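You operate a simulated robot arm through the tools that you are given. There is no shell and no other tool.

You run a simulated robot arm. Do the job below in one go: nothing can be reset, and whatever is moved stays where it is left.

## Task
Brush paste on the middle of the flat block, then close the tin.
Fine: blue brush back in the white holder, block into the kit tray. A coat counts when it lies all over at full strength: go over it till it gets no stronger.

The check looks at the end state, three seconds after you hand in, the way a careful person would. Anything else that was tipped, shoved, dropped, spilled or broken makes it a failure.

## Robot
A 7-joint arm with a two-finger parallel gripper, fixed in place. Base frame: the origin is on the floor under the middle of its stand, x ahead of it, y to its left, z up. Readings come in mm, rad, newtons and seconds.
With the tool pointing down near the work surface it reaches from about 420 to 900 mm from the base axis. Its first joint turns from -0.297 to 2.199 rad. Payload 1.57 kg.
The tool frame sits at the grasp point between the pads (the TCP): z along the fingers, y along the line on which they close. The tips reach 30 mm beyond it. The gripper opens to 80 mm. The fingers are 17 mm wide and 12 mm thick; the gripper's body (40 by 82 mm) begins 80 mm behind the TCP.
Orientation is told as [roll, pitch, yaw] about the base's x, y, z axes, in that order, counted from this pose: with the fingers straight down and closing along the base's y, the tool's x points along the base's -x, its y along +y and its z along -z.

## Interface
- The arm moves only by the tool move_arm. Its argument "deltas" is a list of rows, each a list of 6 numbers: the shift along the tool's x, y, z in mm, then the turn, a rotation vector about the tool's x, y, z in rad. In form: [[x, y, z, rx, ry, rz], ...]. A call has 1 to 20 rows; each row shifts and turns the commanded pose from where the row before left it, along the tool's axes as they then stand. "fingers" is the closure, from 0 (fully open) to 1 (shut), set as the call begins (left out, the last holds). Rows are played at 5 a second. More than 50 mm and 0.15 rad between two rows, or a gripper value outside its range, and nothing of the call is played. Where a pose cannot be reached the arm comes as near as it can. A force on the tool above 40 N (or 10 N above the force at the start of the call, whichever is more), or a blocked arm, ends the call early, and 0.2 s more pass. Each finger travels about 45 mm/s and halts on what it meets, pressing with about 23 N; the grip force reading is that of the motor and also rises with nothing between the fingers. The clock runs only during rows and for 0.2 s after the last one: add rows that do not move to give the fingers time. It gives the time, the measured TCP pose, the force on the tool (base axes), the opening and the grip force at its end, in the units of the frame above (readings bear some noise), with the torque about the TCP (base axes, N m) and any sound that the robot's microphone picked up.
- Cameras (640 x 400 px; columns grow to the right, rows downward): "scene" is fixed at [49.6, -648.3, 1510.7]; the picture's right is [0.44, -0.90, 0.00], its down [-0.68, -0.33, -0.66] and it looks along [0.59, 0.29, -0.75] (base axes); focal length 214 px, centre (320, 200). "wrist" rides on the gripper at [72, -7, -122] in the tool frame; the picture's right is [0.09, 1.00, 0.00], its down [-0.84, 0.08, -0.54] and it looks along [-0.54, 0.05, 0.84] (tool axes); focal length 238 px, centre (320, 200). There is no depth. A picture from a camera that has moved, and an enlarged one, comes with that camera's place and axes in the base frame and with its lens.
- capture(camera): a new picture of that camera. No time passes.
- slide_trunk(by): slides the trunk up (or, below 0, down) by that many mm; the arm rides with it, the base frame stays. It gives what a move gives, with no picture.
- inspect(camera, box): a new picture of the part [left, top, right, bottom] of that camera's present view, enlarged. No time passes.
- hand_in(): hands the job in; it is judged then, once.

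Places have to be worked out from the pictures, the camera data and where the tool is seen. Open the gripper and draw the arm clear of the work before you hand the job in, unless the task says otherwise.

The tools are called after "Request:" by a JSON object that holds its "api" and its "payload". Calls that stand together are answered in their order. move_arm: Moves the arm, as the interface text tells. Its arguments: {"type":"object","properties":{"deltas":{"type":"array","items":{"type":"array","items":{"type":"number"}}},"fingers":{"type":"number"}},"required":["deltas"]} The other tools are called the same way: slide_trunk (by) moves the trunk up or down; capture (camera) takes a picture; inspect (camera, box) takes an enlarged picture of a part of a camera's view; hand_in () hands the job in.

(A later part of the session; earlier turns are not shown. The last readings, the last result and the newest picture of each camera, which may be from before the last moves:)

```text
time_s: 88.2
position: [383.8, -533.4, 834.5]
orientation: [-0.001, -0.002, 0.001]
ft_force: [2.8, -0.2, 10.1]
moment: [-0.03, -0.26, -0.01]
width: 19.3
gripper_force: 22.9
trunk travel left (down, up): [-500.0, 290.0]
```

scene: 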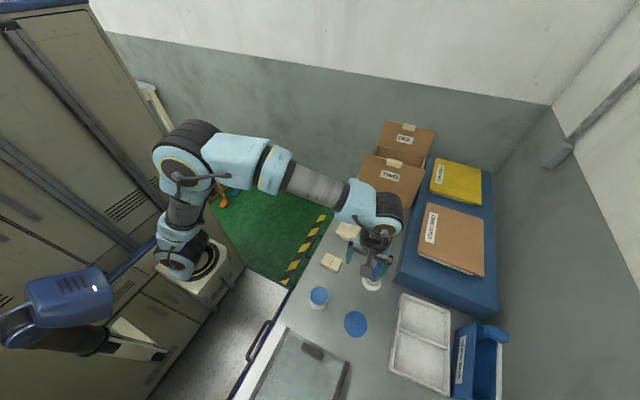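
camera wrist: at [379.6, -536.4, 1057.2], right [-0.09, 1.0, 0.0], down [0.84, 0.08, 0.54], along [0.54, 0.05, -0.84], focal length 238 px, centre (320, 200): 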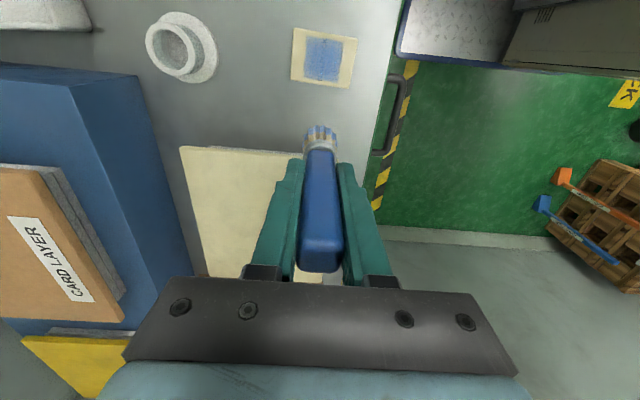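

Contact is steady at 10 N. I'll continue the cross strokes over the other half.

Request:
{"api": "move_arm", "payload": {"deltas": [[0, 7, 0, 0, 0, 0], [-6.2, 0, 0, 0, 0, 0], [-6.2, 0, 0, 0, 0, 0], [-6.2, 0, 0, 0, 0, 0], [-6.2, 0, 0, 0, 0, 0], [0, 8, 0, 0, 0, 0], [6.2, 0, 0, 0, 0, 0], [6.2, 0, 0, 0, 0, 0], [6.2, 0, 0, 0, 0, 0], [6.2, 0, 0, 0, 0, 0]]}}

```text
time_s: 90.3
position: [382.8, -518.6, 834.7]
orientation: [0.0, 0.0, 0.001]
ft_force: [1.2, 0.5, 5.6]
moment: [0.04, -0.18, 0.02]
width: 19.5
gripper_force: 22.9
trunk travel left (down, up): [-500.0, 290.0]
```

I'm still in contact at 5.6 N. I'll lift to the earlier viewing pose to compare the coat.

Request:
{"api": "move_arm", "payload": {"deltas": [[0, 0, -20, 0, 0, 0], [0, 0, -30, 0, 0, 0], [0, 0, -30, 0, 0, 0], [0, 0, -20.2, 0, 0, 0], [-22.6, -4.2, 0, 0, 0, 0], [-22.7, -4.2, 0, 0, 0, 0], [-22.7, -4.2, 0, 0, 0, 0], [0, 0, 0, 0, 0, 0]]}}

Request:
{"api": "inspect", "payload": {"camera": "wrist", "box": [285, 25, 360, 95]}}

Request:
{"api": "inspect", "payload": {"camera": "scene", "box": [326, 248, 356, 278]}}

```text
time_s: 92.2
position: [449.0, -530.7, 933.8]
orientation: [-0.001, 0.0, 0.0]
ft_force: [0.9, -0.6, -0.2]
moment: [0.0, 0.0, -0.02]
width: 19.3
gripper_force: 23.0
trunk travel left (down, up): [-500.0, 290.0]
```

```text
5.71 times, centred on (322, 60) of wrist
camera zoom: at [378.3, -538.3, 1056.8], right [-0.09, 1.0, 0.0], down [0.84, 0.08, 0.54], along [0.54, 0.05, -0.84], focal length 1362 px, centre (306, 1000)
```

zoom: 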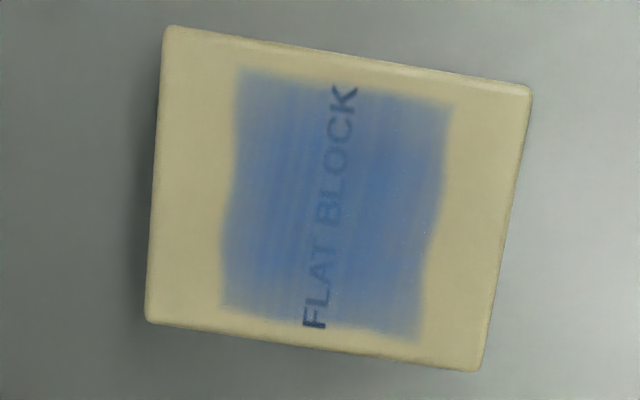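

```text
13.33 times, centred on (341, 263) of scene
camera zoom: at [49.6, -648.3, 1510.7], right [0.44, -0.9, 0.0], down [-0.68, -0.33, -0.66], along [0.59, 0.29, -0.75], focal length 2860 px, centre (40, -640)
```

zoom: 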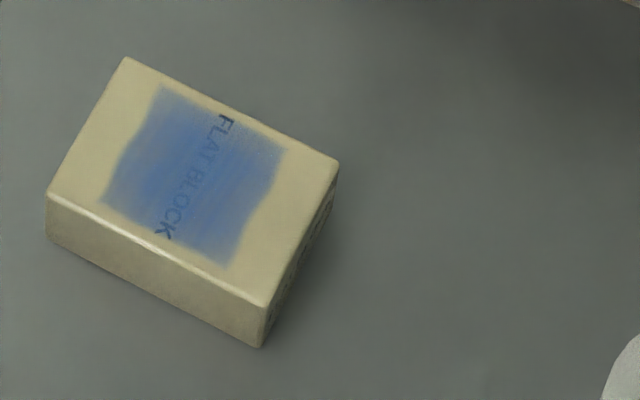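

The three comparison views look the same, so the centre has stopped getting stronger. To be sure of the edges and corners, I'll make one pass around the perimeter of the zone.

Request:
{"api": "move_arm", "payload": {"deltas": [[19, 8, 0, 0, 0, 0], [19, 8, 0, 0, 0, 0], [0, 0, 25, 0, 0, 0], [0, 0, 25, 0, 0, 0], [0, 0, 25, 0, 0, 0], [0, 0, 15, 0, 0, 0], [0, 0, 7, 0, 0, 0], [0, 0, 2, 0, 0, 0], [0, 0, 1, 0, 0, 0], [0, 0, 0, 0, 0, 0]]}}

```text
time_s: 94.3
position: [413.6, -515.0, 835.7]
orientation: [0.0, -0.001, 0.0]
ft_force: [0.0, 0.8, 1.3]
moment: [0.05, 0.02, 0.03]
width: 19.6
gripper_force: 23.0
trunk travel left (down, up): [-500.0, 290.0]
```

Contact is just starting at 1.3 N. I'll lower 0.6 mm more and go around the perimeter.

Request:
{"api": "move_arm", "payload": {"deltas": [[0, 0, 0.6, 0, 0, 0], [0, -5.7, 0, 0, 0, 0], [0, -5.7, 0, 0, 0, 0], [0, -5.7, 0, 0, 0, 0], [0, -5.7, 0, 0, 0, 0], [0, -5.6, 0, 0, 0, 0], [0, -5.6, 0, 0, 0, 0]]}}

```text
time_s: 96.0
position: [412.6, -548.5, 834.7]
orientation: [0.001, 0.001, 0.001]
ft_force: [1.3, 3.1, 11.7]
moment: [0.39, 0.05, 0.02]
width: 19.8
gripper_force: 23.1
trunk travel left (down, up): [-500.0, 290.0]
```

Contact is good at 11.7 N. I'll take the low-y side and then the low-x side.

Request:
{"api": "move_arm", "payload": {"deltas": [[5.7, 0, 0, 0, 0, 0], [5.7, 0, 0, 0, 0, 0], [5.7, 0, 0, 0, 0, 0], [5.7, 0, 0, 0, 0, 0], [5.6, 0, 0, 0, 0, 0], [5.6, 0, 0, 0, 0, 0], [0, 5.7, 0, 0, 0, 0], [0, 5.7, 0, 0, 0, 0], [0, 5.7, 0, 0, 0, 0], [0, 5.7, 0, 0, 0, 0], [0, 5.6, 0, 0, 0, 0], [0, 5.6, 0, 0, 0, 0]]}}

```text
time_s: 98.5
position: [378.9, -514.3, 833.5]
orientation: [-0.001, -0.001, 0.001]
ft_force: [-1.3, -5.3, 16.8]
moment: [-0.42, 0.06, -0.02]
width: 19.5
gripper_force: 23.2
trunk travel left (down, up): [-500.0, 290.0]
```

Still firmly in contact. I'll do the last side along the high-y edge, a diagonal through the middle, and then lift to view.

Request:
{"api": "move_arm", "payload": {"deltas": [[-5.7, 0, -0.2, 0, 0, 0], [-5.7, 0, 0, 0, 0, 0], [-5.7, 0, 0, 0, 0, 0], [-5.7, 0, 0, 0, 0, 0], [-5.6, 0, 0, 0, 0, 0], [-5.6, 0, 0, 0, 0, 0], [4, -4, 0, 0, 0, 0], [4, -4, 0, 0, 0, 0], [4, -4, 0, 0, 0, 0], [4, -4, 0, 0, 0, 0], [4, -4, 0, 0, 0, 0], [4, -4, 0, 0, 0, 0]]}}

```text
time_s: 101.2
position: [388.4, -538.4, 834.3]
orientation: [0.0, 0.001, -0.001]
ft_force: [1.2, 0.1, -1.1]
moment: [0.02, -0.02, 0.0]
width: 19.6
gripper_force: 22.8
trunk travel left (down, up): [-500.0, 290.0]
```

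Now I'll lift to the same viewing pose and compare.

Request:
{"api": "move_arm", "payload": {"deltas": [[0, 0, -20, 0, 0, 0], [0, 0, -30, 0, 0, 0], [0, 0, -30, 0, 0, 0], [0, 0, -20.4, 0, 0, 0], [-20.6, 2.6, 0, 0, 0, 0], [-20.7, 2.7, 0, 0, 0, 0], [-20.7, 2.7, 0, 0, 0, 0], [0, 0, 0, 0, 0, 0]]}}

Request:
{"api": "inspect", "payload": {"camera": "wrist", "box": [285, 25, 360, 95]}}

Request:
{"api": "inspect", "payload": {"camera": "scene", "box": [326, 248, 356, 278]}}

```text
time_s: 103.0
position: [450.6, -528.3, 934.4]
orientation: [0.0, -0.001, 0.0]
ft_force: [0.1, 0.5, 0.1]
moment: [-0.01, 0.02, 0.03]
width: 19.2
gripper_force: 23.4
trunk travel left (down, up): [-500.0, 290.0]
```

```text
5.71 times, centred on (322, 60) of wrist
camera zoom: at [379.4, -537.6, 1056.7], right [-0.09, 1.0, 0.0], down [0.84, 0.08, 0.54], along [0.54, 0.05, -0.84], focal length 1362 px, centre (306, 1000)
```

zoom: 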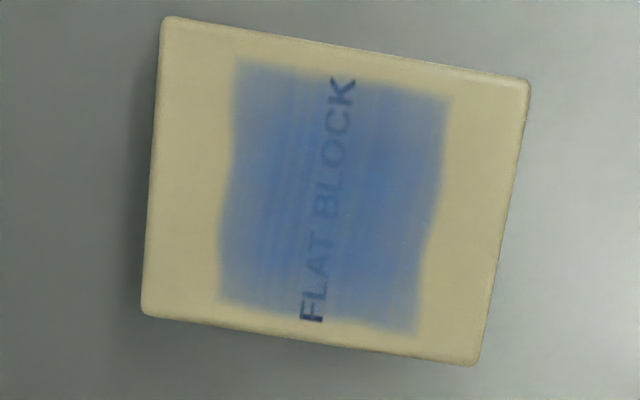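

```text
13.33 times, centred on (341, 263) of scene
camera zoom: at [49.6, -648.3, 1510.7], right [0.44, -0.9, 0.0], down [-0.68, -0.33, -0.66], along [0.59, 0.29, -0.75], focal length 2860 px, centre (40, -640)
```

zoom: 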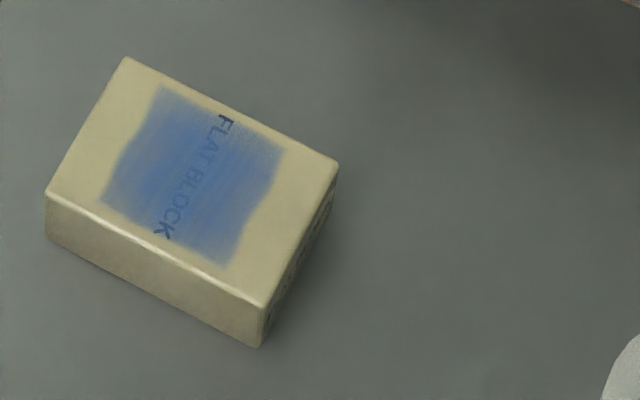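

The coat is unchanged in both views, so it has reached full strength all over the zone. Next I'll carry the brush back to above the holder at (395.4, -690.9).

Request:
{"api": "move_arm", "payload": {"deltas": [[9.1, -26.6, 0, 0, 0, 0], [9.1, -26.6, 0, 0, 0, 0], [9.1, -26.6, 0, 0, 0, 0], [9.1, -26.7, 0, 0, 0, 0], [9.1, -26.7, 0, 0, 0, 0], [9.1, -26.7, 0, 0, 0, 0], [0, 0, 0, 0, 0, 0]]}}

Request:
{"api": "capture", "payload": {"camera": "wrist"}}

Request:
{"api": "inspect", "payload": {"camera": "wrist", "box": [285, 75, 365, 175]}}

Request:
{"api": "inspect", "payload": {"camera": "scene", "box": [345, 240, 395, 300]}}

```text
time_s: 104.5
position: [395.7, -688.0, 933.2]
orientation: [0.001, 0.001, 0.0]
ft_force: [-0.6, -0.6, -0.4]
moment: [0.0, 0.04, 0.01]
width: 19.7
gripper_force: 23.0
trunk travel left (down, up): [-500.0, 290.0]
```

```text
taken
camera wrist: at [324.5, -696.9, 1055.3], right [-0.09, 1.0, 0.0], down [0.84, 0.08, 0.54], along [0.54, 0.05, -0.84], focal length 238 px, centre (320, 200)
```

wrist: 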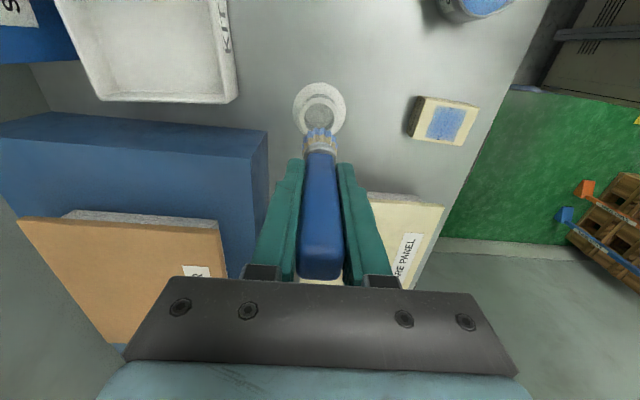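

```text
4.00 times, centred on (325, 125) of wrist
camera zoom: at [324.5, -696.9, 1055.3], right [-0.09, 1.0, 0.0], down [0.84, 0.08, 0.54], along [0.54, 0.05, -0.84], focal length 953 px, centre (300, 500)
```

zoom: 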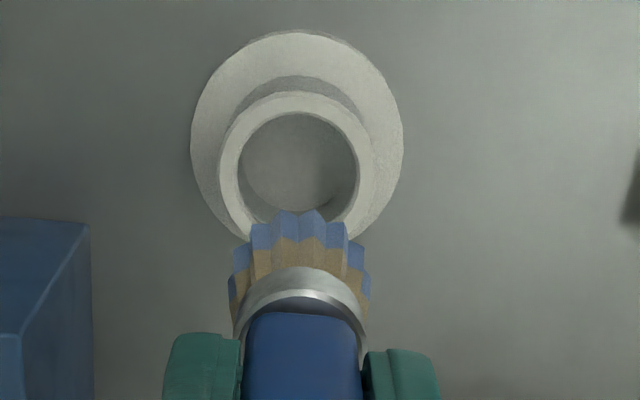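

```text
6.67 times, centred on (370, 270) of scene
camera zoom: at [49.6, -648.3, 1510.7], right [0.44, -0.9, 0.0], down [-0.68, -0.33, -0.66], along [0.59, 0.29, -0.75], focal length 1430 px, centre (-13, -267)
```

zoom: 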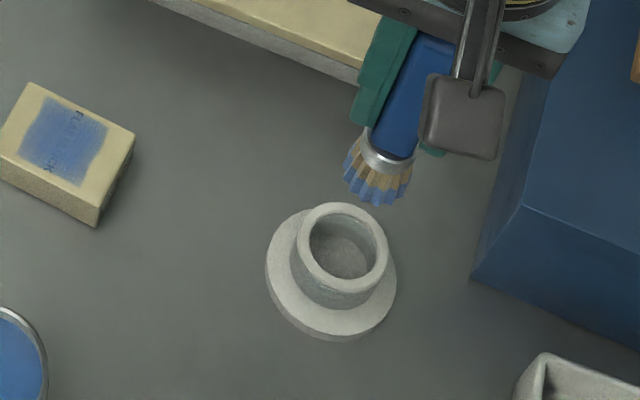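

The brush tip lines up with the holder hole as it did at the start, and it now sits about 20 mm higher in the grip. I'll lower to just above the rim and check the alignment.

Request:
{"api": "move_arm", "payload": {"deltas": [[0, 0, 25, 0, 0, 0], [0, 0, 25, 0, 0, 0], [0, 0, 20, 0, 0, 0], [0, 0, 0, 0, 0, 0]]}}

Request:
{"api": "inspect", "payload": {"camera": "wrist", "box": [280, 75, 360, 175]}}

Request:
{"api": "inspect", "payload": {"camera": "scene", "box": [345, 250, 395, 300]}}

```text
time_s: 105.5
position: [396.0, -689.6, 863.0]
orientation: [-0.001, 0.0, 0.001]
ft_force: [-0.6, -0.6, -0.7]
moment: [0.02, 0.03, -0.01]
width: 19.2
gripper_force: 22.4
trunk travel left (down, up): [-500.0, 290.0]
```

```text
4.00 times, centred on (320, 125) of wrist
camera zoom: at [324.5, -697.2, 986.4], right [-0.09, 1.0, 0.0], down [0.84, 0.08, 0.54], along [0.54, 0.05, -0.84], focal length 953 px, centre (320, 500)
```

zoom: 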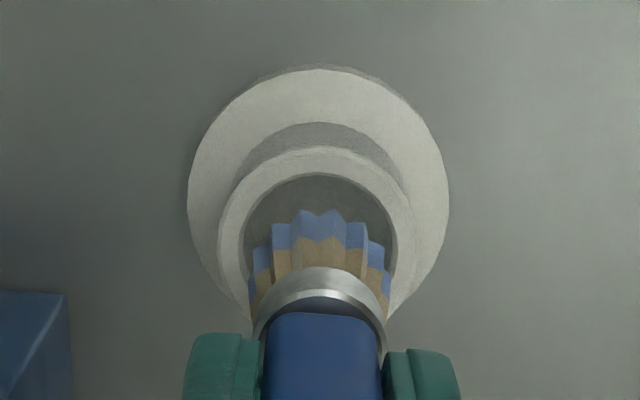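

```text
8.00 times, centred on (370, 275) of scene
camera zoom: at [49.6, -648.3, 1510.7], right [0.44, -0.9, 0.0], down [-0.68, -0.33, -0.66], along [0.59, 0.29, -0.75], focal length 1716 px, centre (-80, -400)
```

zoom: 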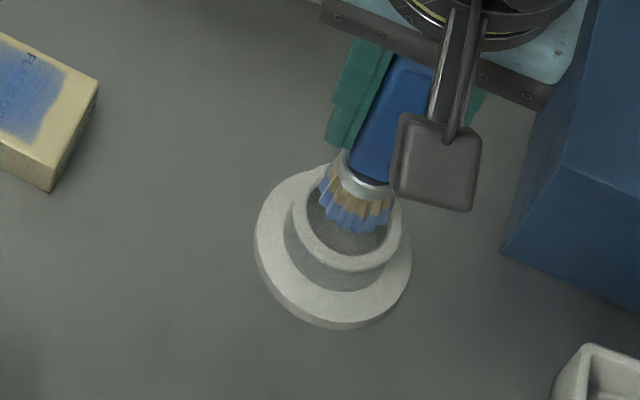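

The brush is aligned with the hole. I'll insert it gradually while watching the force.

Request:
{"api": "move_arm", "payload": {"deltas": [[0, 0, 8, 0, 0, 0], [0, 0, 8, 0, 0, 0], [0, 0, 8, 0, 0, 0], [0, 0, 8, 0, 0, 0], [0, 0, 0, 0, 0, 0]]}}

Request:
{"api": "inspect", "payload": {"camera": "wrist", "box": [280, 75, 360, 175]}}

Request:
{"api": "inspect", "payload": {"camera": "scene", "box": [345, 250, 395, 300]}}

```text
time_s: 106.8
position: [396.0, -690.4, 831.8]
orientation: [0.002, -0.001, 0.0]
ft_force: [0.2, 1.0, 0.2]
moment: [-0.01, 0.02, 0.01]
width: 19.4
gripper_force: 22.6
trunk travel left (down, up): [-500.0, 290.0]
```

```text
4.00 times, centred on (320, 125) of wrist
camera zoom: at [324.9, -697.2, 955.0], right [-0.09, 1.0, 0.0], down [0.84, 0.08, 0.54], along [0.54, 0.05, -0.84], focal length 953 px, centre (320, 500)
```

zoom: 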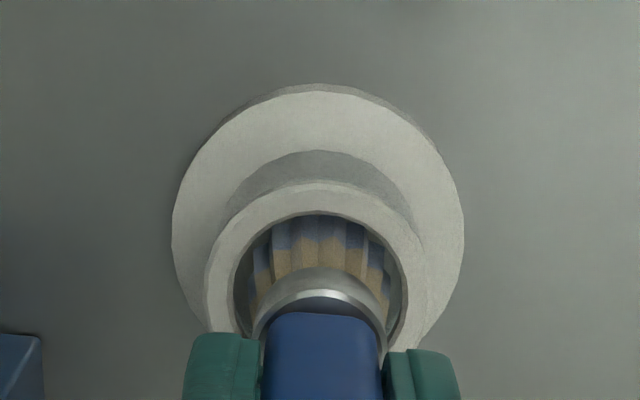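

```text
8.00 times, centred on (370, 275) of scene
camera zoom: at [49.6, -648.3, 1510.7], right [0.44, -0.9, 0.0], down [-0.68, -0.33, -0.66], along [0.59, 0.29, -0.75], focal length 1716 px, centre (-80, -400)
```

zoom: 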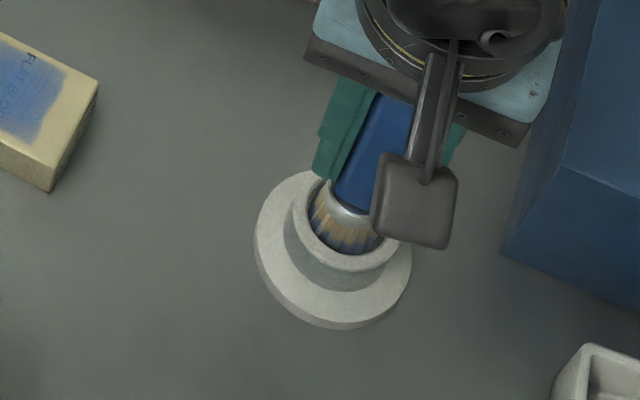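

The bristles are inside the holder with no force. I'll lower further toward the expected seat at about z 814.

Request:
{"api": "move_arm", "payload": {"deltas": [[0, 0, 5, 0, 0, 0], [0, 0, 5, 0, 0, 0], [0, 0, 3, 0, 0, 0], [0, 0, 2, 0, 0, 0], [0, 0, 0, 0, 0, 0]]}}

```text
time_s: 108.0
position: [396.0, -690.3, 816.6]
orientation: [0.0, 0.0, 0.001]
ft_force: [0.1, -0.4, -0.9]
moment: [0.02, 0.01, 0.02]
width: 19.4
gripper_force: 22.9
trunk travel left (down, up): [-500.0, 290.0]
```

No contact yet at 817, so I'll continue in 1 mm steps.

Request:
{"api": "move_arm", "payload": {"deltas": [[0, 0, 1, 0, 0, 0], [0, 0, 1, 0, 0, 0], [0, 0, 0, 0, 0, 0]]}}

Request:
{"api": "inspect", "payload": {"camera": "wrist", "box": [280, 75, 360, 175]}}

```text
time_s: 108.8
position: [396.0, -690.7, 814.9]
orientation: [0.0, 0.0, -0.001]
ft_force: [-0.3, 0.9, 3.0]
moment: [0.1, 0.04, 0.0]
width: 19.6
gripper_force: 22.6
trunk travel left (down, up): [-500.0, 290.0]
```

```text
4.00 times, centred on (320, 125) of wrist
camera zoom: at [324.6, -697.5, 938.5], right [-0.09, 1.0, 0.0], down [0.84, 0.08, 0.54], along [0.54, 0.05, -0.84], focal length 953 px, centre (320, 500)
```

zoom: 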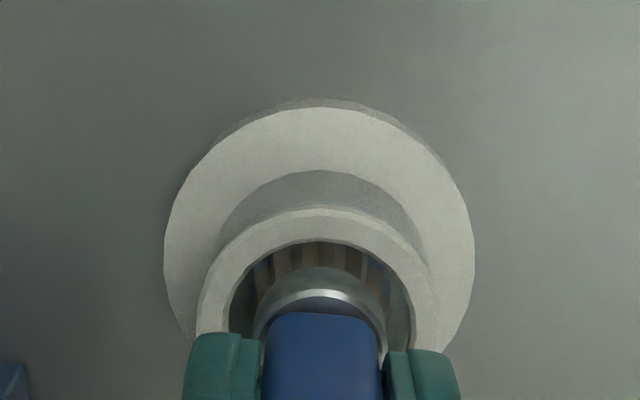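

It's seated with 3 N. I'll open the fingers and hold still while they part.

Request:
{"api": "move_arm", "payload": {"deltas": [[0, 0, 0, 0, 0, 0], [0, 0, 0, 0, 0, 0], [0, 0, 0, 0, 0, 0], [0, 0, 0, 0, 0, 0], [0, 0, 0, 0, 0, 0]], "fingers": 0.3}}

Request:
{"api": "capture", "payload": {"camera": "wrist"}}

```text
time_s: 110.0
position: [395.8, -690.2, 815.3]
orientation: [-0.001, 0.001, 0.0]
ft_force: [0.4, -0.2, -0.5]
moment: [-0.02, 0.0, 0.05]
width: 56.0
gripper_force: 0.0
trunk travel left (down, up): [-500.0, 290.0]
```

```text
taken
camera wrist: at [324.6, -697.6, 938.1], right [-0.09, 1.0, 0.0], down [0.84, 0.08, 0.54], along [0.54, 0.05, -0.84], focal length 238 px, centre (320, 200)
```

wrist: 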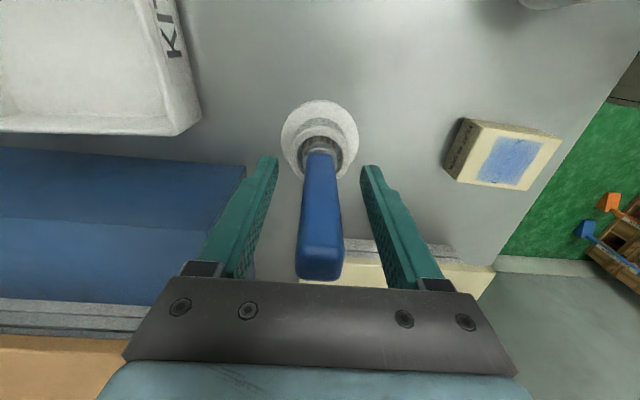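

The brush stands free in the holder. I'll rise straight up until the fingertips clear the handle top.

Request:
{"api": "move_arm", "payload": {"deltas": [[0, 0, -15, 0, 0, 0], [0, 0, -25, 0, 0, 0], [0, 0, -25, 0, 0, 0], [0, 0, -30, 0, 0, 0], [0, 0, -30, 0, 0, 0], [0, 0, 0, 0, 0, 0]]}}

Request:
{"api": "capture", "payload": {"camera": "wrist"}}

Request:
{"api": "inspect", "payload": {"camera": "scene", "box": [320, 230, 420, 310]}}

```text
time_s: 111.3
position: [398.2, -689.0, 940.4]
orientation: [0.001, 0.0, 0.002]
ft_force: [0.0, -1.0, -0.5]
moment: [-0.01, -0.02, -0.02]
width: 55.9
gripper_force: 0.1
trunk travel left (down, up): [-500.0, 290.0]
```

```text
taken
camera wrist: at [326.0, -697.3, 1063.5], right [-0.09, 1.0, 0.0], down [0.84, 0.08, 0.54], along [0.54, 0.05, -0.84], focal length 238 px, centre (320, 200)
```

wrist: 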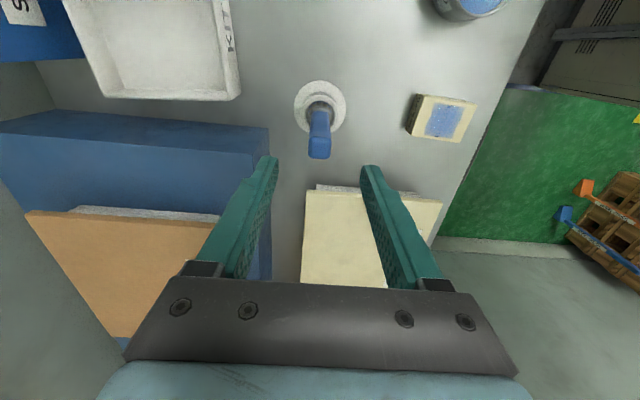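

```text
5.00 times, centred on (370, 270) of scene
camera zoom: at [49.6, -648.3, 1510.7], right [0.44, -0.9, 0.0], down [-0.68, -0.33, -0.66], along [0.59, 0.29, -0.75], focal length 1072 px, centre (70, -150)
```

zoom: 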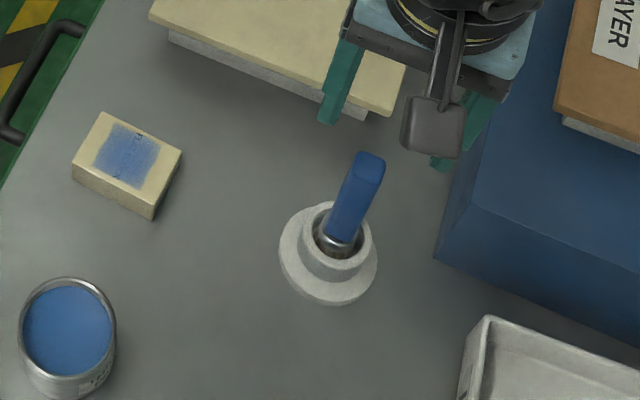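

The brush is back in the white holder. Next is the lid, so I'll move above its knob at about (240, -685) and refine the position from there.

Request:
{"api": "move_arm", "payload": {"deltas": [[25.9, 1, 0, 0, 0, 0], [25.9, 1, 0, 0, 0, 0], [25.9, 1, 0, 0, 0, 0], [25.9, 1, 0, 0, 0, 0], [25.9, 1, 0, 0, 0, 0], [25.9, 0.9, 0, 0, 0, 0], [0, 0, 30, 0, 0, 0], [0, 0, 30, 0, 0, 0], [0, 0, 0, 0, 0, 0]]}}

Request:
{"api": "capture", "payload": {"camera": "wrist"}}

Request:
{"api": "inspect", "payload": {"camera": "wrist", "box": [270, 65, 370, 165]}}

```text
time_s: 113.3
position: [241.6, -683.4, 881.6]
orientation: [0.0, 0.0, 0.0]
ft_force: [-0.4, -0.3, -0.4]
moment: [0.0, 0.0, 0.0]
width: 56.0
gripper_force: 0.1
trunk travel left (down, up): [-500.0, 290.0]
```

```text
taken
camera wrist: at [169.8, -691.0, 1004.2], right [-0.09, 1.0, 0.0], down [0.84, 0.08, 0.54], along [0.54, 0.05, -0.84], focal length 238 px, centre (320, 200)
```

wrist: 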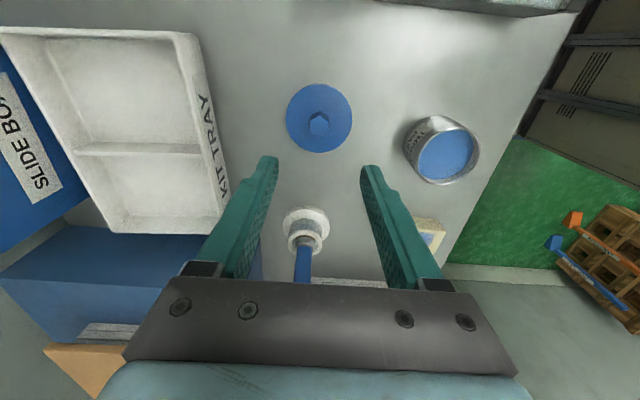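

```text
4.00 times, centred on (320, 115) of wrist
camera zoom: at [169.8, -691.0, 1004.2], right [-0.09, 1.0, 0.0], down [0.84, 0.08, 0.54], along [0.54, 0.05, -0.84], focal length 953 px, centre (320, 540)
```

zoom: 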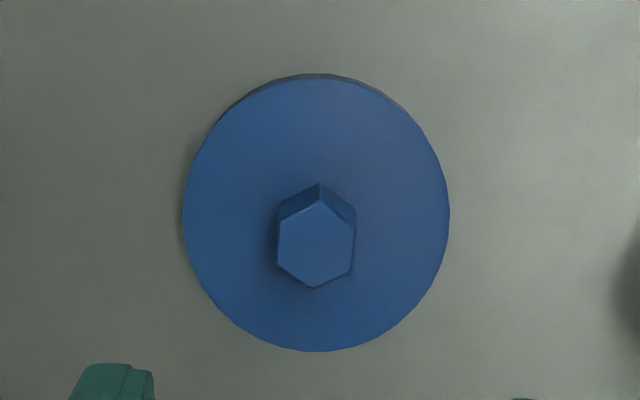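

The knob is centred at (238.5, -686.5) with its flats facing ±y. Its top is about 749 and the lid plate top about 729. I'll lower around the knob to TCP z≈764, leaving the fingertips a few mm above the plate.

Request:
{"api": "move_arm", "payload": {"deltas": [[1.5, -1.5, 25, 0, 0, 0], [0, 0, 30, 0, 0, 0], [0, 0, 30, 0, 0, 0], [0, 0, 20, 0, 0, 0], [0, 0, 8, 0, 0, 0], [0, 0, 3, 0, 0, 0], [0, 0, 0, 0, 0, 0]]}}

Request:
{"api": "capture", "payload": {"camera": "wrist"}}

Request:
{"api": "inspect", "payload": {"camera": "wrist", "box": [240, 90, 400, 220]}}

Request:
{"api": "inspect", "payload": {"camera": "scene", "box": [310, 270, 420, 360]}}

```text
time_s: 115.0
position: [240.4, -685.4, 765.5]
orientation: [0.0, 0.001, 0.0]
ft_force: [-0.3, -0.6, -0.6]
moment: [0.02, 0.02, 0.0]
width: 56.0
gripper_force: 0.0
trunk travel left (down, up): [-500.0, 290.0]
```

```text
taken
camera wrist: at [168.5, -693.5, 887.6], right [-0.09, 1.0, 0.0], down [0.84, 0.08, 0.54], along [0.54, 0.05, -0.84], focal length 238 px, centre (320, 200)
```

wrist: 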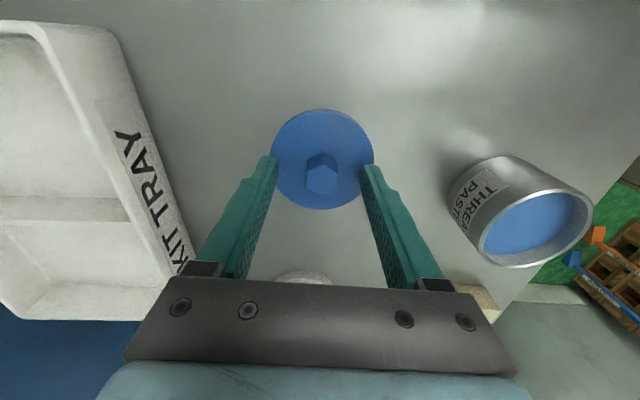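

```text
3.08 times, centred on (320, 155) of wrist
camera zoom: at [168.5, -693.5, 887.6], right [-0.09, 1.0, 0.0], down [0.84, 0.08, 0.54], along [0.54, 0.05, -0.84], focal length 733 px, centre (320, 338)
```

zoom: 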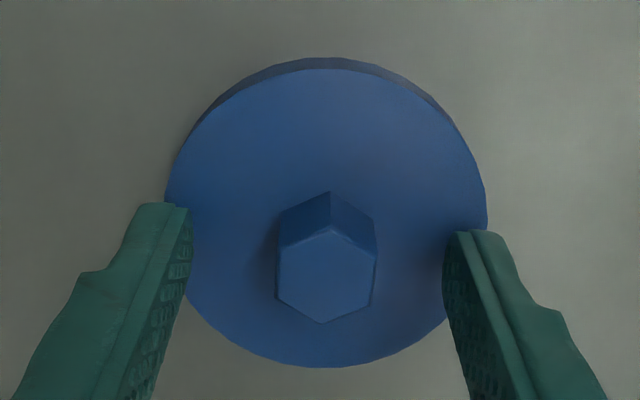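

```text
4.44 times, centred on (365, 315) of scene
camera zoom: at [49.6, -648.3, 1510.7], right [0.44, -0.9, 0.0], down [-0.68, -0.33, -0.66], along [0.59, 0.29, -0.75], focal length 953 px, centre (120, -311)
```

zoom: 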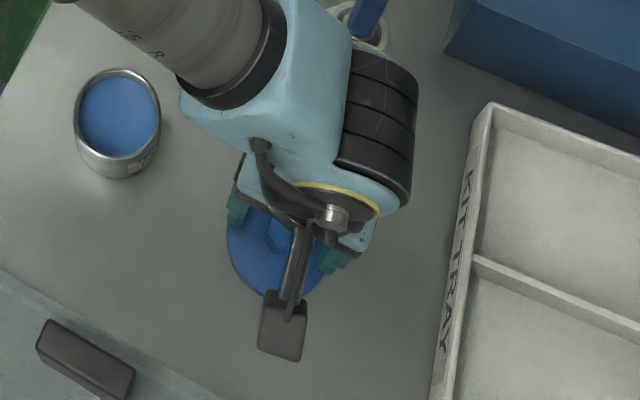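

The knob is centred between the fingers. I'll close on it.

Request:
{"api": "move_arm", "payload": {"deltas": [[0, 0.5, 0, 0, 0, 0], [0, 0, 0, 0, 0, 0], [0, 0, 0, 0, 0, 0], [0, 0, 0, 0, 0, 0], [0, 0, 0, 0, 0, 0]], "fingers": 1}}

Request:
{"api": "inspect", "payload": {"camera": "wrist", "box": [240, 90, 400, 220]}}

```text
time_s: 116.2
position: [239.0, -685.5, 765.1]
orientation: [0.0, -0.001, 0.001]
ft_force: [1.0, -0.2, 0.6]
moment: [-0.01, -0.02, 0.02]
width: 19.2
gripper_force: 22.9
trunk travel left (down, up): [-500.0, 290.0]
```

```text
3.08 times, centred on (320, 155) of wrist
camera zoom: at [168.2, -692.6, 888.1], right [-0.09, 1.0, 0.0], down [0.84, 0.08, 0.54], along [0.54, 0.05, -0.84], focal length 733 px, centre (320, 338)
```

zoom: 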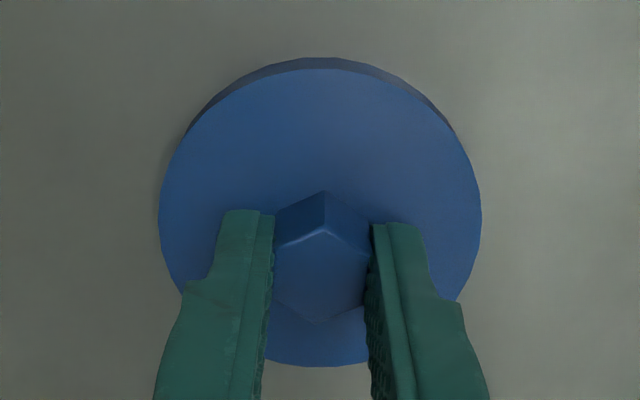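

The knob is gripped (19.2 mm, 23 N). I'll lift the lid straight up 100 mm.

Request:
{"api": "move_arm", "payload": {"deltas": [[0, 0, -10, 0, 0, 0], [0, 0, -20, 0, 0, 0], [0, 0, -25, 0, 0, 0], [0, 0, -25, 0, 0, 0], [0, 0, -20, 0, 0, 0], [0, 0, 0, 0, 0, 0]]}}

Request:
{"api": "capture", "payload": {"camera": "wrist"}}

Request:
{"api": "inspect", "payload": {"camera": "scene", "box": [290, 250, 420, 360]}}

```text
time_s: 117.5
position: [238.1, -682.2, 864.0]
orientation: [0.0, -0.001, -0.001]
ft_force: [0.7, 0.2, -1.3]
moment: [-0.01, 0.04, -0.01]
width: 19.4
gripper_force: 22.8
trunk travel left (down, up): [-500.0, 290.0]
```

```text
taken
camera wrist: at [167.4, -690.9, 987.1], right [-0.09, 1.0, 0.0], down [0.84, 0.08, 0.54], along [0.54, 0.05, -0.84], focal length 238 px, centre (320, 200)
```

wrist: 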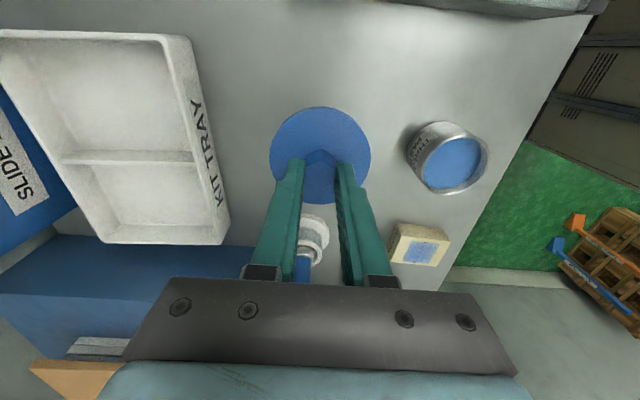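

```text
3.64 times, centred on (355, 305) of scene
camera zoom: at [49.6, -648.3, 1510.7], right [0.44, -0.9, 0.0], down [-0.68, -0.33, -0.66], along [0.59, 0.29, -0.75], focal length 780 px, centre (193, -182)
```

zoom: 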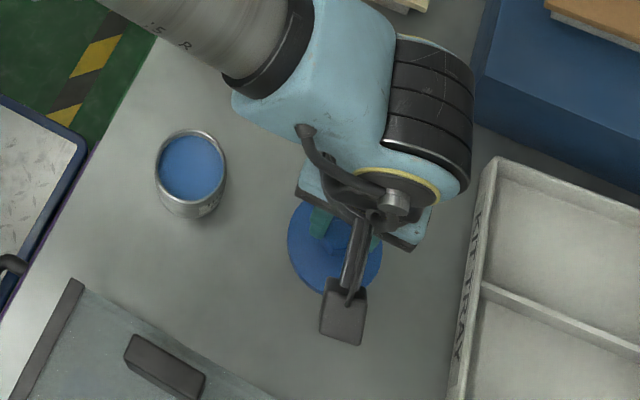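

The lid is held level and centred on the tool. Before the transfer I'll remeasure the tin from here.

Request:
{"api": "inspect", "payload": {"camera": "wrist", "box": [395, 110, 500, 205]}}

Request:
{"api": "inspect", "payload": {"camera": "scene", "box": [300, 275, 350, 320]}}

```text
4.21 times, centred on (448, 158) of wrist
camera zoom: at [167.4, -690.9, 987.1], right [-0.09, 1.0, 0.0], down [0.84, 0.08, 0.54], along [0.54, 0.05, -0.84], focal length 1004 px, centre (-217, 379)
```

zoom: 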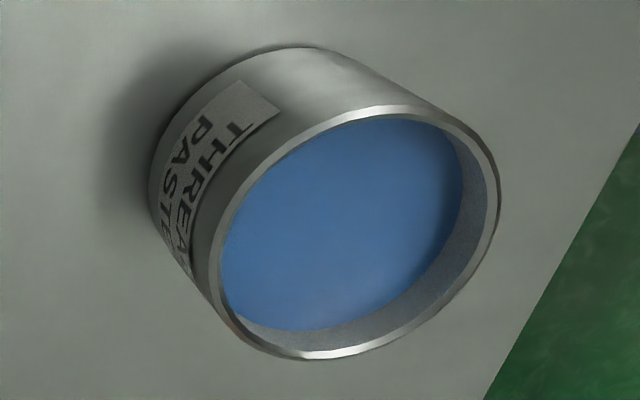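

```text
8.89 times, centred on (325, 298) of scene
camera zoom: at [49.6, -648.3, 1510.7], right [0.44, -0.9, 0.0], down [-0.68, -0.33, -0.66], along [0.59, 0.29, -0.75], focal length 1906 px, centre (276, -667)
```

zoom: 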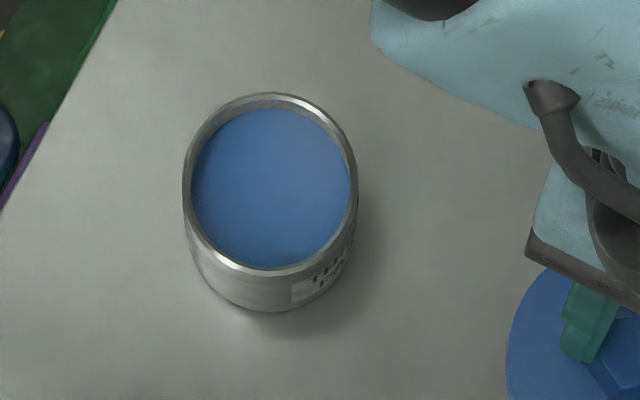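

The tin's y from this view differs by a few mm from before, so I'll recheck the tool pose with a still row before trusting it.

Request:
{"api": "move_arm", "payload": {"deltas": [[0, 0, 0, 0, 0, 0], [0, 0, 0, 0, 0, 0]]}}

Request:
{"api": "move_arm", "payload": {"deltas": [[0, 0, 0, 0, 0, 0]]}}

Request:
{"api": "move_arm", "payload": {"deltas": [[0, 0, 0, 0, 0, 0]]}}

```text
time_s: 118.2
position: [239.1, -682.4, 864.7]
orientation: [0.0, -0.001, 0.0]
ft_force: [0.0, -0.8, 0.6]
moment: [-0.02, -0.04, -0.03]
width: 19.2
gripper_force: 23.1
trunk travel left (down, up): [-500.0, 290.0]
```

```text
time_s: 118.5
position: [238.8, -683.4, 864.1]
orientation: [0.0, 0.001, 0.0]
ft_force: [-0.2, -0.6, -1.0]
moment: [-0.03, 0.01, -0.04]
width: 19.6
gripper_force: 23.1
trunk travel left (down, up): [-500.0, 290.0]
```

```text
time_s: 119.0
position: [240.1, -683.2, 863.4]
orientation: [0.0, 0.0, -0.001]
ft_force: [0.6, 0.0, 0.3]
moment: [0.01, -0.05, -0.01]
width: 19.3
gripper_force: 22.7
trunk travel left (down, up): [-500.0, 290.0]
```

The tool actually sits at about (239, -683), a few mm from the command, and the earlier overhead views put the tin at (254, -548.5). I'll move the lid above the tin and check the pose and view there.

Request:
{"api": "move_arm", "payload": {"deltas": [[-2.6, 22.9, 0, 0, 0, 0], [-2.6, 22.9, 0, 0, 0, 0], [-2.6, 22.9, 0, 0, 0, 0], [-2.6, 22.9, 0, 0, 0, 0], [-2.6, 22.9, 0, 0, 0, 0], [-2.5, 23.0, 0, 0, 0, 0], [0, 0, 0, 0, 0, 0], [0, 0, 0, 0, 0, 0]]}}

Request:
{"api": "move_arm", "payload": {"deltas": [[0, 0, 0, 0, 0, 0]]}}

Request:
{"api": "move_arm", "payload": {"deltas": [[0, 0, 0, 0, 0, 0]]}}

Request:
{"api": "inspect", "payload": {"camera": "wrist", "box": [260, 80, 380, 200]}}

Request:
{"api": "inspect", "payload": {"camera": "scene", "box": [280, 250, 380, 340]}}

```text
time_s: 120.8
position: [254.5, -547.1, 863.7]
orientation: [-0.001, 0.0, 0.0]
ft_force: [-0.5, -1.1, 0.6]
moment: [0.02, 0.0, 0.0]
width: 19.5
gripper_force: 23.1
trunk travel left (down, up): [-500.0, 290.0]
```

```text
time_s: 121.2
position: [255.9, -548.0, 864.7]
orientation: [-0.001, 0.0, 0.001]
ft_force: [0.0, 0.4, 0.1]
moment: [-0.01, -0.03, 0.0]
width: 19.4
gripper_force: 23.4
trunk travel left (down, up): [-500.0, 290.0]
```

```text
time_s: 121.5
position: [255.7, -548.8, 864.1]
orientation: [0.0, -0.001, 0.0]
ft_force: [0.1, -0.4, 0.8]
moment: [0.0, 0.0, -0.02]
width: 19.5
gripper_force: 23.2
trunk travel left (down, up): [-500.0, 290.0]
```

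```text
3.33 times, centred on (320, 140) of wrist
camera zoom: at [183.2, -555.1, 986.9], right [-0.09, 1.0, 0.0], down [0.84, 0.08, 0.54], along [0.54, 0.05, -0.84], focal length 794 px, centre (320, 400)
```

zoom: 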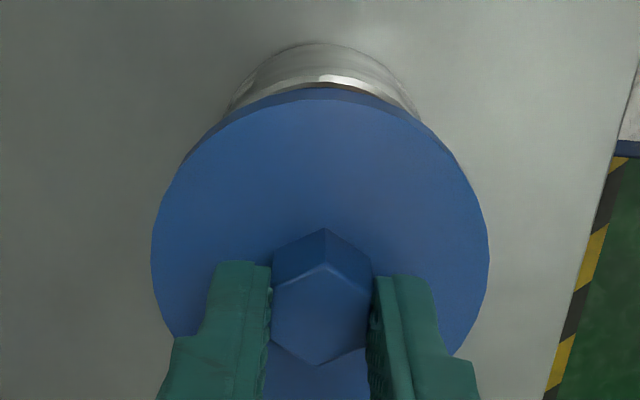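

```text
4.44 times, centred on (330, 295) of scene
camera zoom: at [49.6, -648.3, 1510.7], right [0.44, -0.9, 0.0], down [-0.68, -0.33, -0.66], along [0.59, 0.29, -0.75], focal length 953 px, centre (276, -222)
```

zoom: 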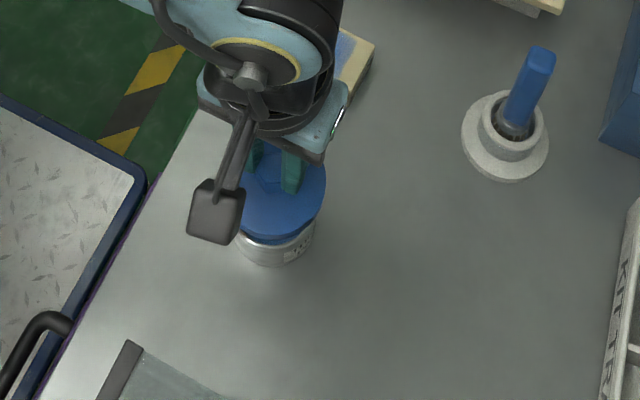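

The pose is close to target and the rim arc looks symmetric under the lid. I'll lower until the lid's lower edge is just above the rim and look again.

Request:
{"api": "move_arm", "payload": {"deltas": [[0, 0, 10, 0, 0, 0], [0, 0, 10, 0, 0, 0], [0, 0, 8, 0, 0, 0], [0, 0, 0, 0, 0, 0]]}}

Request:
{"api": "inspect", "payload": {"camera": "wrist", "box": [260, 80, 380, 200]}}

Request:
{"api": "inspect", "payload": {"camera": "scene", "box": [310, 270, 370, 320]}}

```text
time_s: 122.5
position: [254.3, -547.8, 836.5]
orientation: [-0.001, 0.0, 0.0]
ft_force: [-0.4, -0.6, -0.5]
moment: [0.0, -0.01, 0.0]
width: 19.6
gripper_force: 23.1
trunk travel left (down, up): [-500.0, 290.0]
```

```text
3.33 times, centred on (320, 140) of wrist
camera zoom: at [183.3, -555.1, 958.9], right [-0.09, 1.0, 0.0], down [0.84, 0.08, 0.54], along [0.54, 0.05, -0.84], focal length 794 px, centre (320, 400)
```

zoom: 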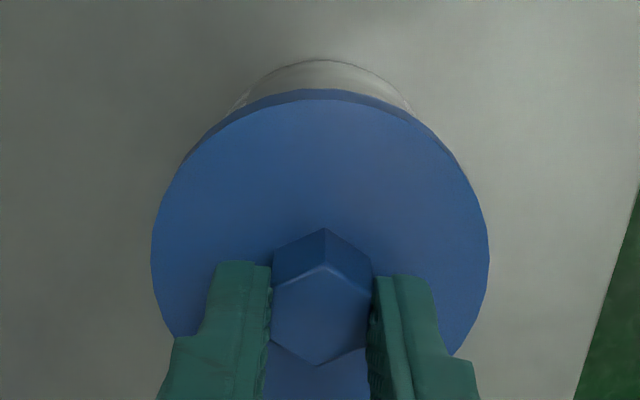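

```text
8.00 times, centred on (340, 295) of scene
camera zoom: at [49.6, -648.3, 1510.7], right [0.44, -0.9, 0.0], down [-0.68, -0.33, -0.66], along [0.59, 0.29, -0.75], focal length 1716 px, centre (160, -560)
```

zoom: 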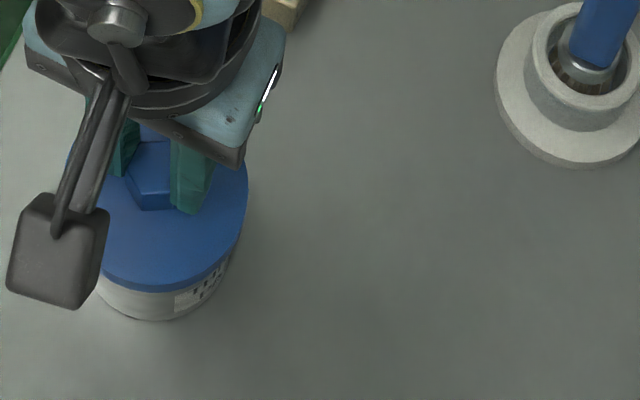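

The lid looks level over the tin. I'll lower in small steps and watch for early contact.

Request:
{"api": "move_arm", "payload": {"deltas": [[0, 0, 3, 0, 0, 0], [0, 0, 3, 0, 0, 0], [0, 0, 2, 0, 0, 0], [0, 0, 0, 0, 0, 0]]}}

```text
time_s: 123.5
position: [254.4, -548.4, 828.1]
orientation: [-0.001, -0.001, -0.001]
ft_force: [0.0, 1.1, 0.2]
moment: [-0.02, -0.03, 0.01]
width: 19.5
gripper_force: 23.2
trunk travel left (down, up): [-500.0, 290.0]
```

No contact at 828. I'll continue down in 2 mm steps.

Request:
{"api": "move_arm", "payload": {"deltas": [[0, 0, 2, 0, 0, 0], [0, 0, 2, 0, 0, 0], [0, 0, 0, 0, 0, 0]]}}

Request:
{"api": "inspect", "payload": {"camera": "wrist", "box": [260, 80, 380, 200]}}

Request:
{"api": "inspect", "payload": {"camera": "scene", "box": [310, 270, 370, 320]}}

```text
time_s: 124.3
position: [255.1, -547.2, 825.3]
orientation: [0.001, -0.001, 0.001]
ft_force: [0.2, -0.4, 0.1]
moment: [0.0, -0.02, -0.02]
width: 19.4
gripper_force: 23.5
trunk travel left (down, up): [-500.0, 290.0]
```

```text
3.33 times, centred on (320, 140) of wrist
camera zoom: at [183.4, -555.1, 947.1], right [-0.09, 1.0, 0.0], down [0.84, 0.08, 0.54], along [0.54, 0.05, -0.84], focal length 794 px, centre (320, 400)
```

zoom: 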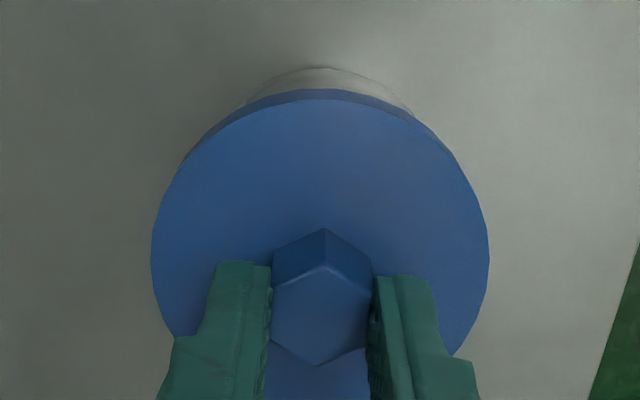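

```text
8.00 times, centred on (340, 295) of scene
camera zoom: at [49.6, -648.3, 1510.7], right [0.44, -0.9, 0.0], down [-0.68, -0.33, -0.66], along [0.59, 0.29, -0.75], focal length 1716 px, centre (160, -560)
```

zoom: 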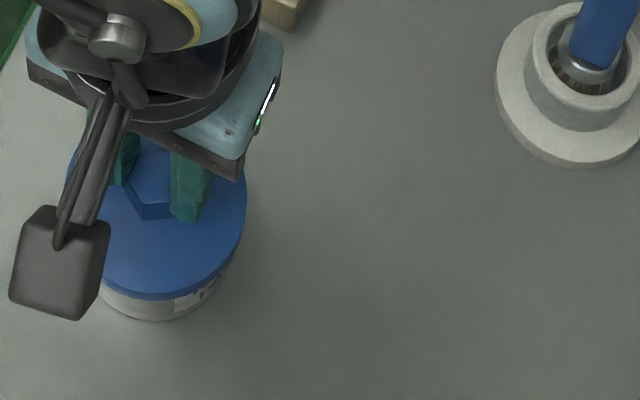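

Still no force at 824, so the lid is going over the tin. I'll continue down in small steps.

Request:
{"api": "move_arm", "payload": {"deltas": [[0, 0, 2, 0, 0, 0], [0, 0, 2, 0, 0, 0], [0, 0, 0, 0, 0, 0]]}}

```text
time_s: 125.2
position: [254.1, -546.2, 820.2]
orientation: [-0.001, 0.0, 0.0]
ft_force: [-0.5, -0.2, 0.3]
moment: [0.03, 0.01, 0.02]
width: 19.3
gripper_force: 22.8
trunk travel left (down, up): [-500.0, 290.0]
```

Still free at 820, so I'll go on.

Request:
{"api": "move_arm", "payload": {"deltas": [[0, 0, 1.5, 0, 0, 0], [0, 0, 1.5, 0, 0, 0], [0, 0, 0, 0, 0, 0]]}}

```text
time_s: 126.0
position: [254.5, -548.7, 817.4]
orientation: [0.0, 0.0, 0.0]
ft_force: [1.4, 0.3, 0.5]
moment: [0.03, -0.02, -0.03]
width: 19.3
gripper_force: 23.2
trunk travel left (down, up): [-500.0, 290.0]
```

No contact at 817 either. I'll take a few more small steps.

Request:
{"api": "move_arm", "payload": {"deltas": [[0, 0, 1.5, 0, 0, 0], [0, 0, 1.5, 0, 0, 0], [0, 0, 0, 0, 0, 0]]}}

Request:
{"api": "inspect", "payload": {"camera": "wrist", "box": [260, 80, 380, 200]}}

Request:
{"api": "inspect", "payload": {"camera": "scene", "box": [310, 270, 370, 320]}}

```text
time_s: 126.8
position: [255.0, -548.3, 815.0]
orientation: [0.001, -0.001, 0.001]
ft_force: [1.1, 0.3, 0.9]
moment: [-0.03, -0.02, -0.01]
width: 19.4
gripper_force: 23.0
trunk travel left (down, up): [-500.0, 290.0]
```

```text
3.33 times, centred on (320, 140) of wrist
camera zoom: at [182.8, -554.8, 937.2], right [-0.09, 1.0, 0.0], down [0.84, 0.08, 0.54], along [0.54, 0.05, -0.84], focal length 794 px, centre (320, 400)
```

zoom: 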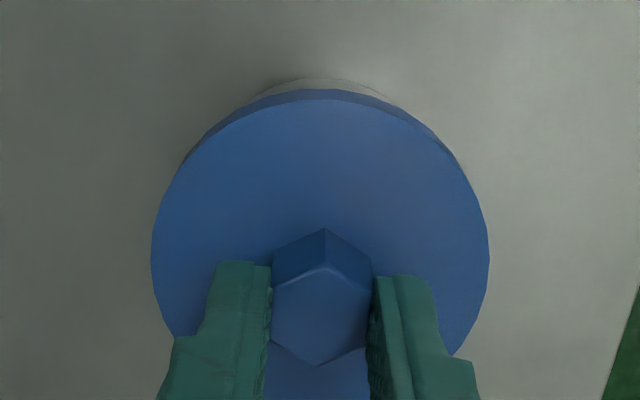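

```text
8.00 times, centred on (340, 295) of scene
camera zoom: at [49.6, -648.3, 1510.7], right [0.44, -0.9, 0.0], down [-0.68, -0.33, -0.66], along [0.59, 0.29, -0.75], focal length 1716 px, centre (160, -560)
```

zoom: 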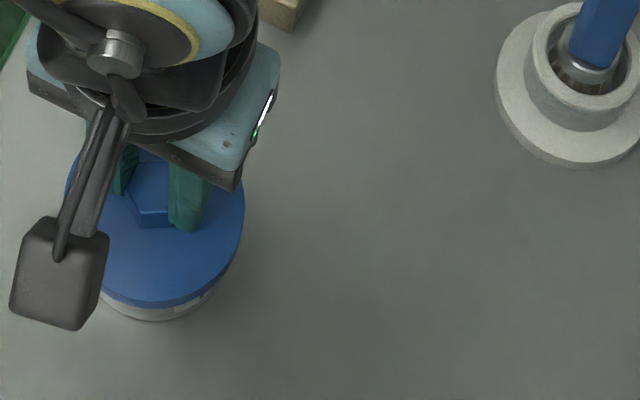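

It's still free at 814, with the lid well down over the rim. I'll continue in 1 mm steps until it seats.

Request:
{"api": "move_arm", "payload": {"deltas": [[0, 0, 1, 0, 0, 0], [0, 0, 1, 0, 0, 0], [0, 0, 0, 0, 0, 0]]}}

```text
time_s: 127.5
position: [254.9, -547.3, 814.9]
orientation: [-0.003, -0.003, -0.001]
ft_force: [3.6, 4.2, 29.1]
moment: [0.14, -0.1, -0.02]
width: 19.6
gripper_force: 23.3
trunk travel left (down, up): [-500.0, 290.0]
heard: snap
```

I heard a snap with 29 N of force, so the lid has clicked onto the tin. I'll ease off the pressure and look.

Request:
{"api": "move_arm", "payload": {"deltas": [[0, 0, -1.5, 0, 0, 0], [0, 0, 0, 0, 0, 0]]}}

Request:
{"api": "inspect", "payload": {"camera": "wrist", "box": [260, 80, 380, 200]}}

Request:
{"api": "inspect", "payload": {"camera": "scene", "box": [310, 270, 370, 320]}}

```text
time_s: 128.2
position: [254.5, -546.9, 814.1]
orientation: [-0.001, -0.001, 0.0]
ft_force: [7.2, 1.9, 17.3]
moment: [0.01, -0.21, -0.02]
width: 19.6
gripper_force: 23.2
trunk travel left (down, up): [-500.0, 290.0]
```

```text
3.33 times, centred on (320, 140) of wrist
camera zoom: at [183.3, -554.9, 936.7], right [-0.09, 1.0, 0.0], down [0.84, 0.08, 0.54], along [0.54, 0.05, -0.84], focal length 794 px, centre (320, 400)
```

zoom: 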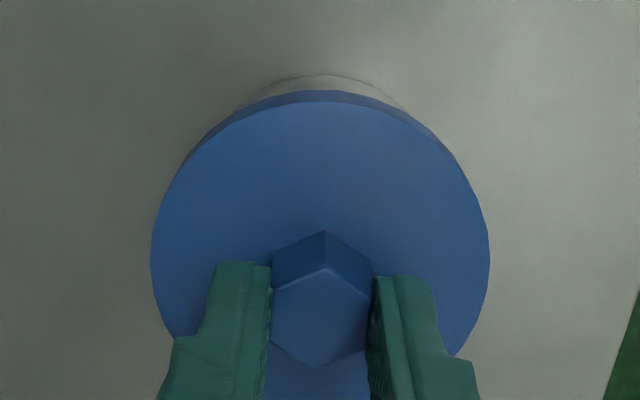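

```text
8.00 times, centred on (340, 295) of scene
camera zoom: at [49.6, -648.3, 1510.7], right [0.44, -0.9, 0.0], down [-0.68, -0.33, -0.66], along [0.59, 0.29, -0.75], focal length 1716 px, centre (160, -560)
```

zoom: 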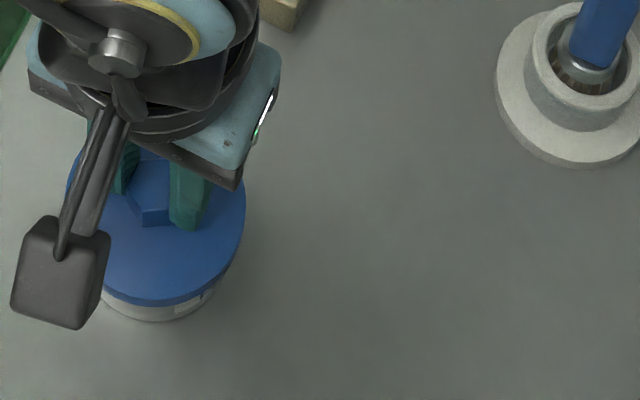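

There's still 17 N of pressure, so I'll ease up another 0.8 mm and then open the fingers.

Request:
{"api": "move_arm", "payload": {"deltas": [[0, 0, -0.8, 0, 0, 0], [0, 0, 0, 0, 0, 0]]}}

```text
time_s: 128.8
position: [253.2, -548.1, 813.7]
orientation: [0.001, 0.002, -0.002]
ft_force: [-0.9, -0.1, -2.0]
moment: [-0.03, 0.0, -0.01]
width: 19.4
gripper_force: 23.4
trunk travel left (down, up): [-500.0, 290.0]
```

The load is near zero now. I'll open the fingers to release the knob.

Request:
{"api": "move_arm", "payload": {"deltas": [[0, 0, 0, 0, 0, 0], [0, 0, 0, 0, 0, 0], [0, 0, 0, 0, 0, 0], [0, 0, 0, 0, 0, 0], [0, 0, 0, 0, 0, 0]], "fingers": 0.35}}

Request:
{"api": "inspect", "payload": {"camera": "wrist", "box": [240, 80, 400, 220]}}

```text
time_s: 129.9
position: [255.4, -547.5, 814.7]
orientation: [-0.002, 0.0, 0.0]
ft_force: [0.3, 0.5, 0.3]
moment: [0.02, 0.0, -0.01]
width: 52.0
gripper_force: 0.1
trunk travel left (down, up): [-500.0, 290.0]
```

```text
2.86 times, centred on (320, 150) of wrist
camera zoom: at [183.3, -554.8, 937.9], right [-0.09, 1.0, 0.0], down [0.84, 0.08, 0.54], along [0.54, 0.05, -0.84], focal length 681 px, centre (320, 343)
```

zoom: 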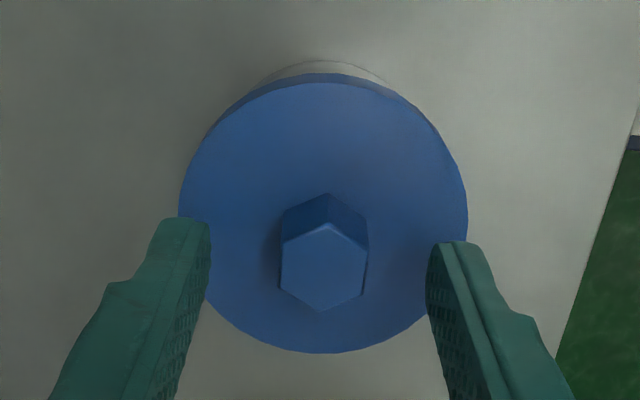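

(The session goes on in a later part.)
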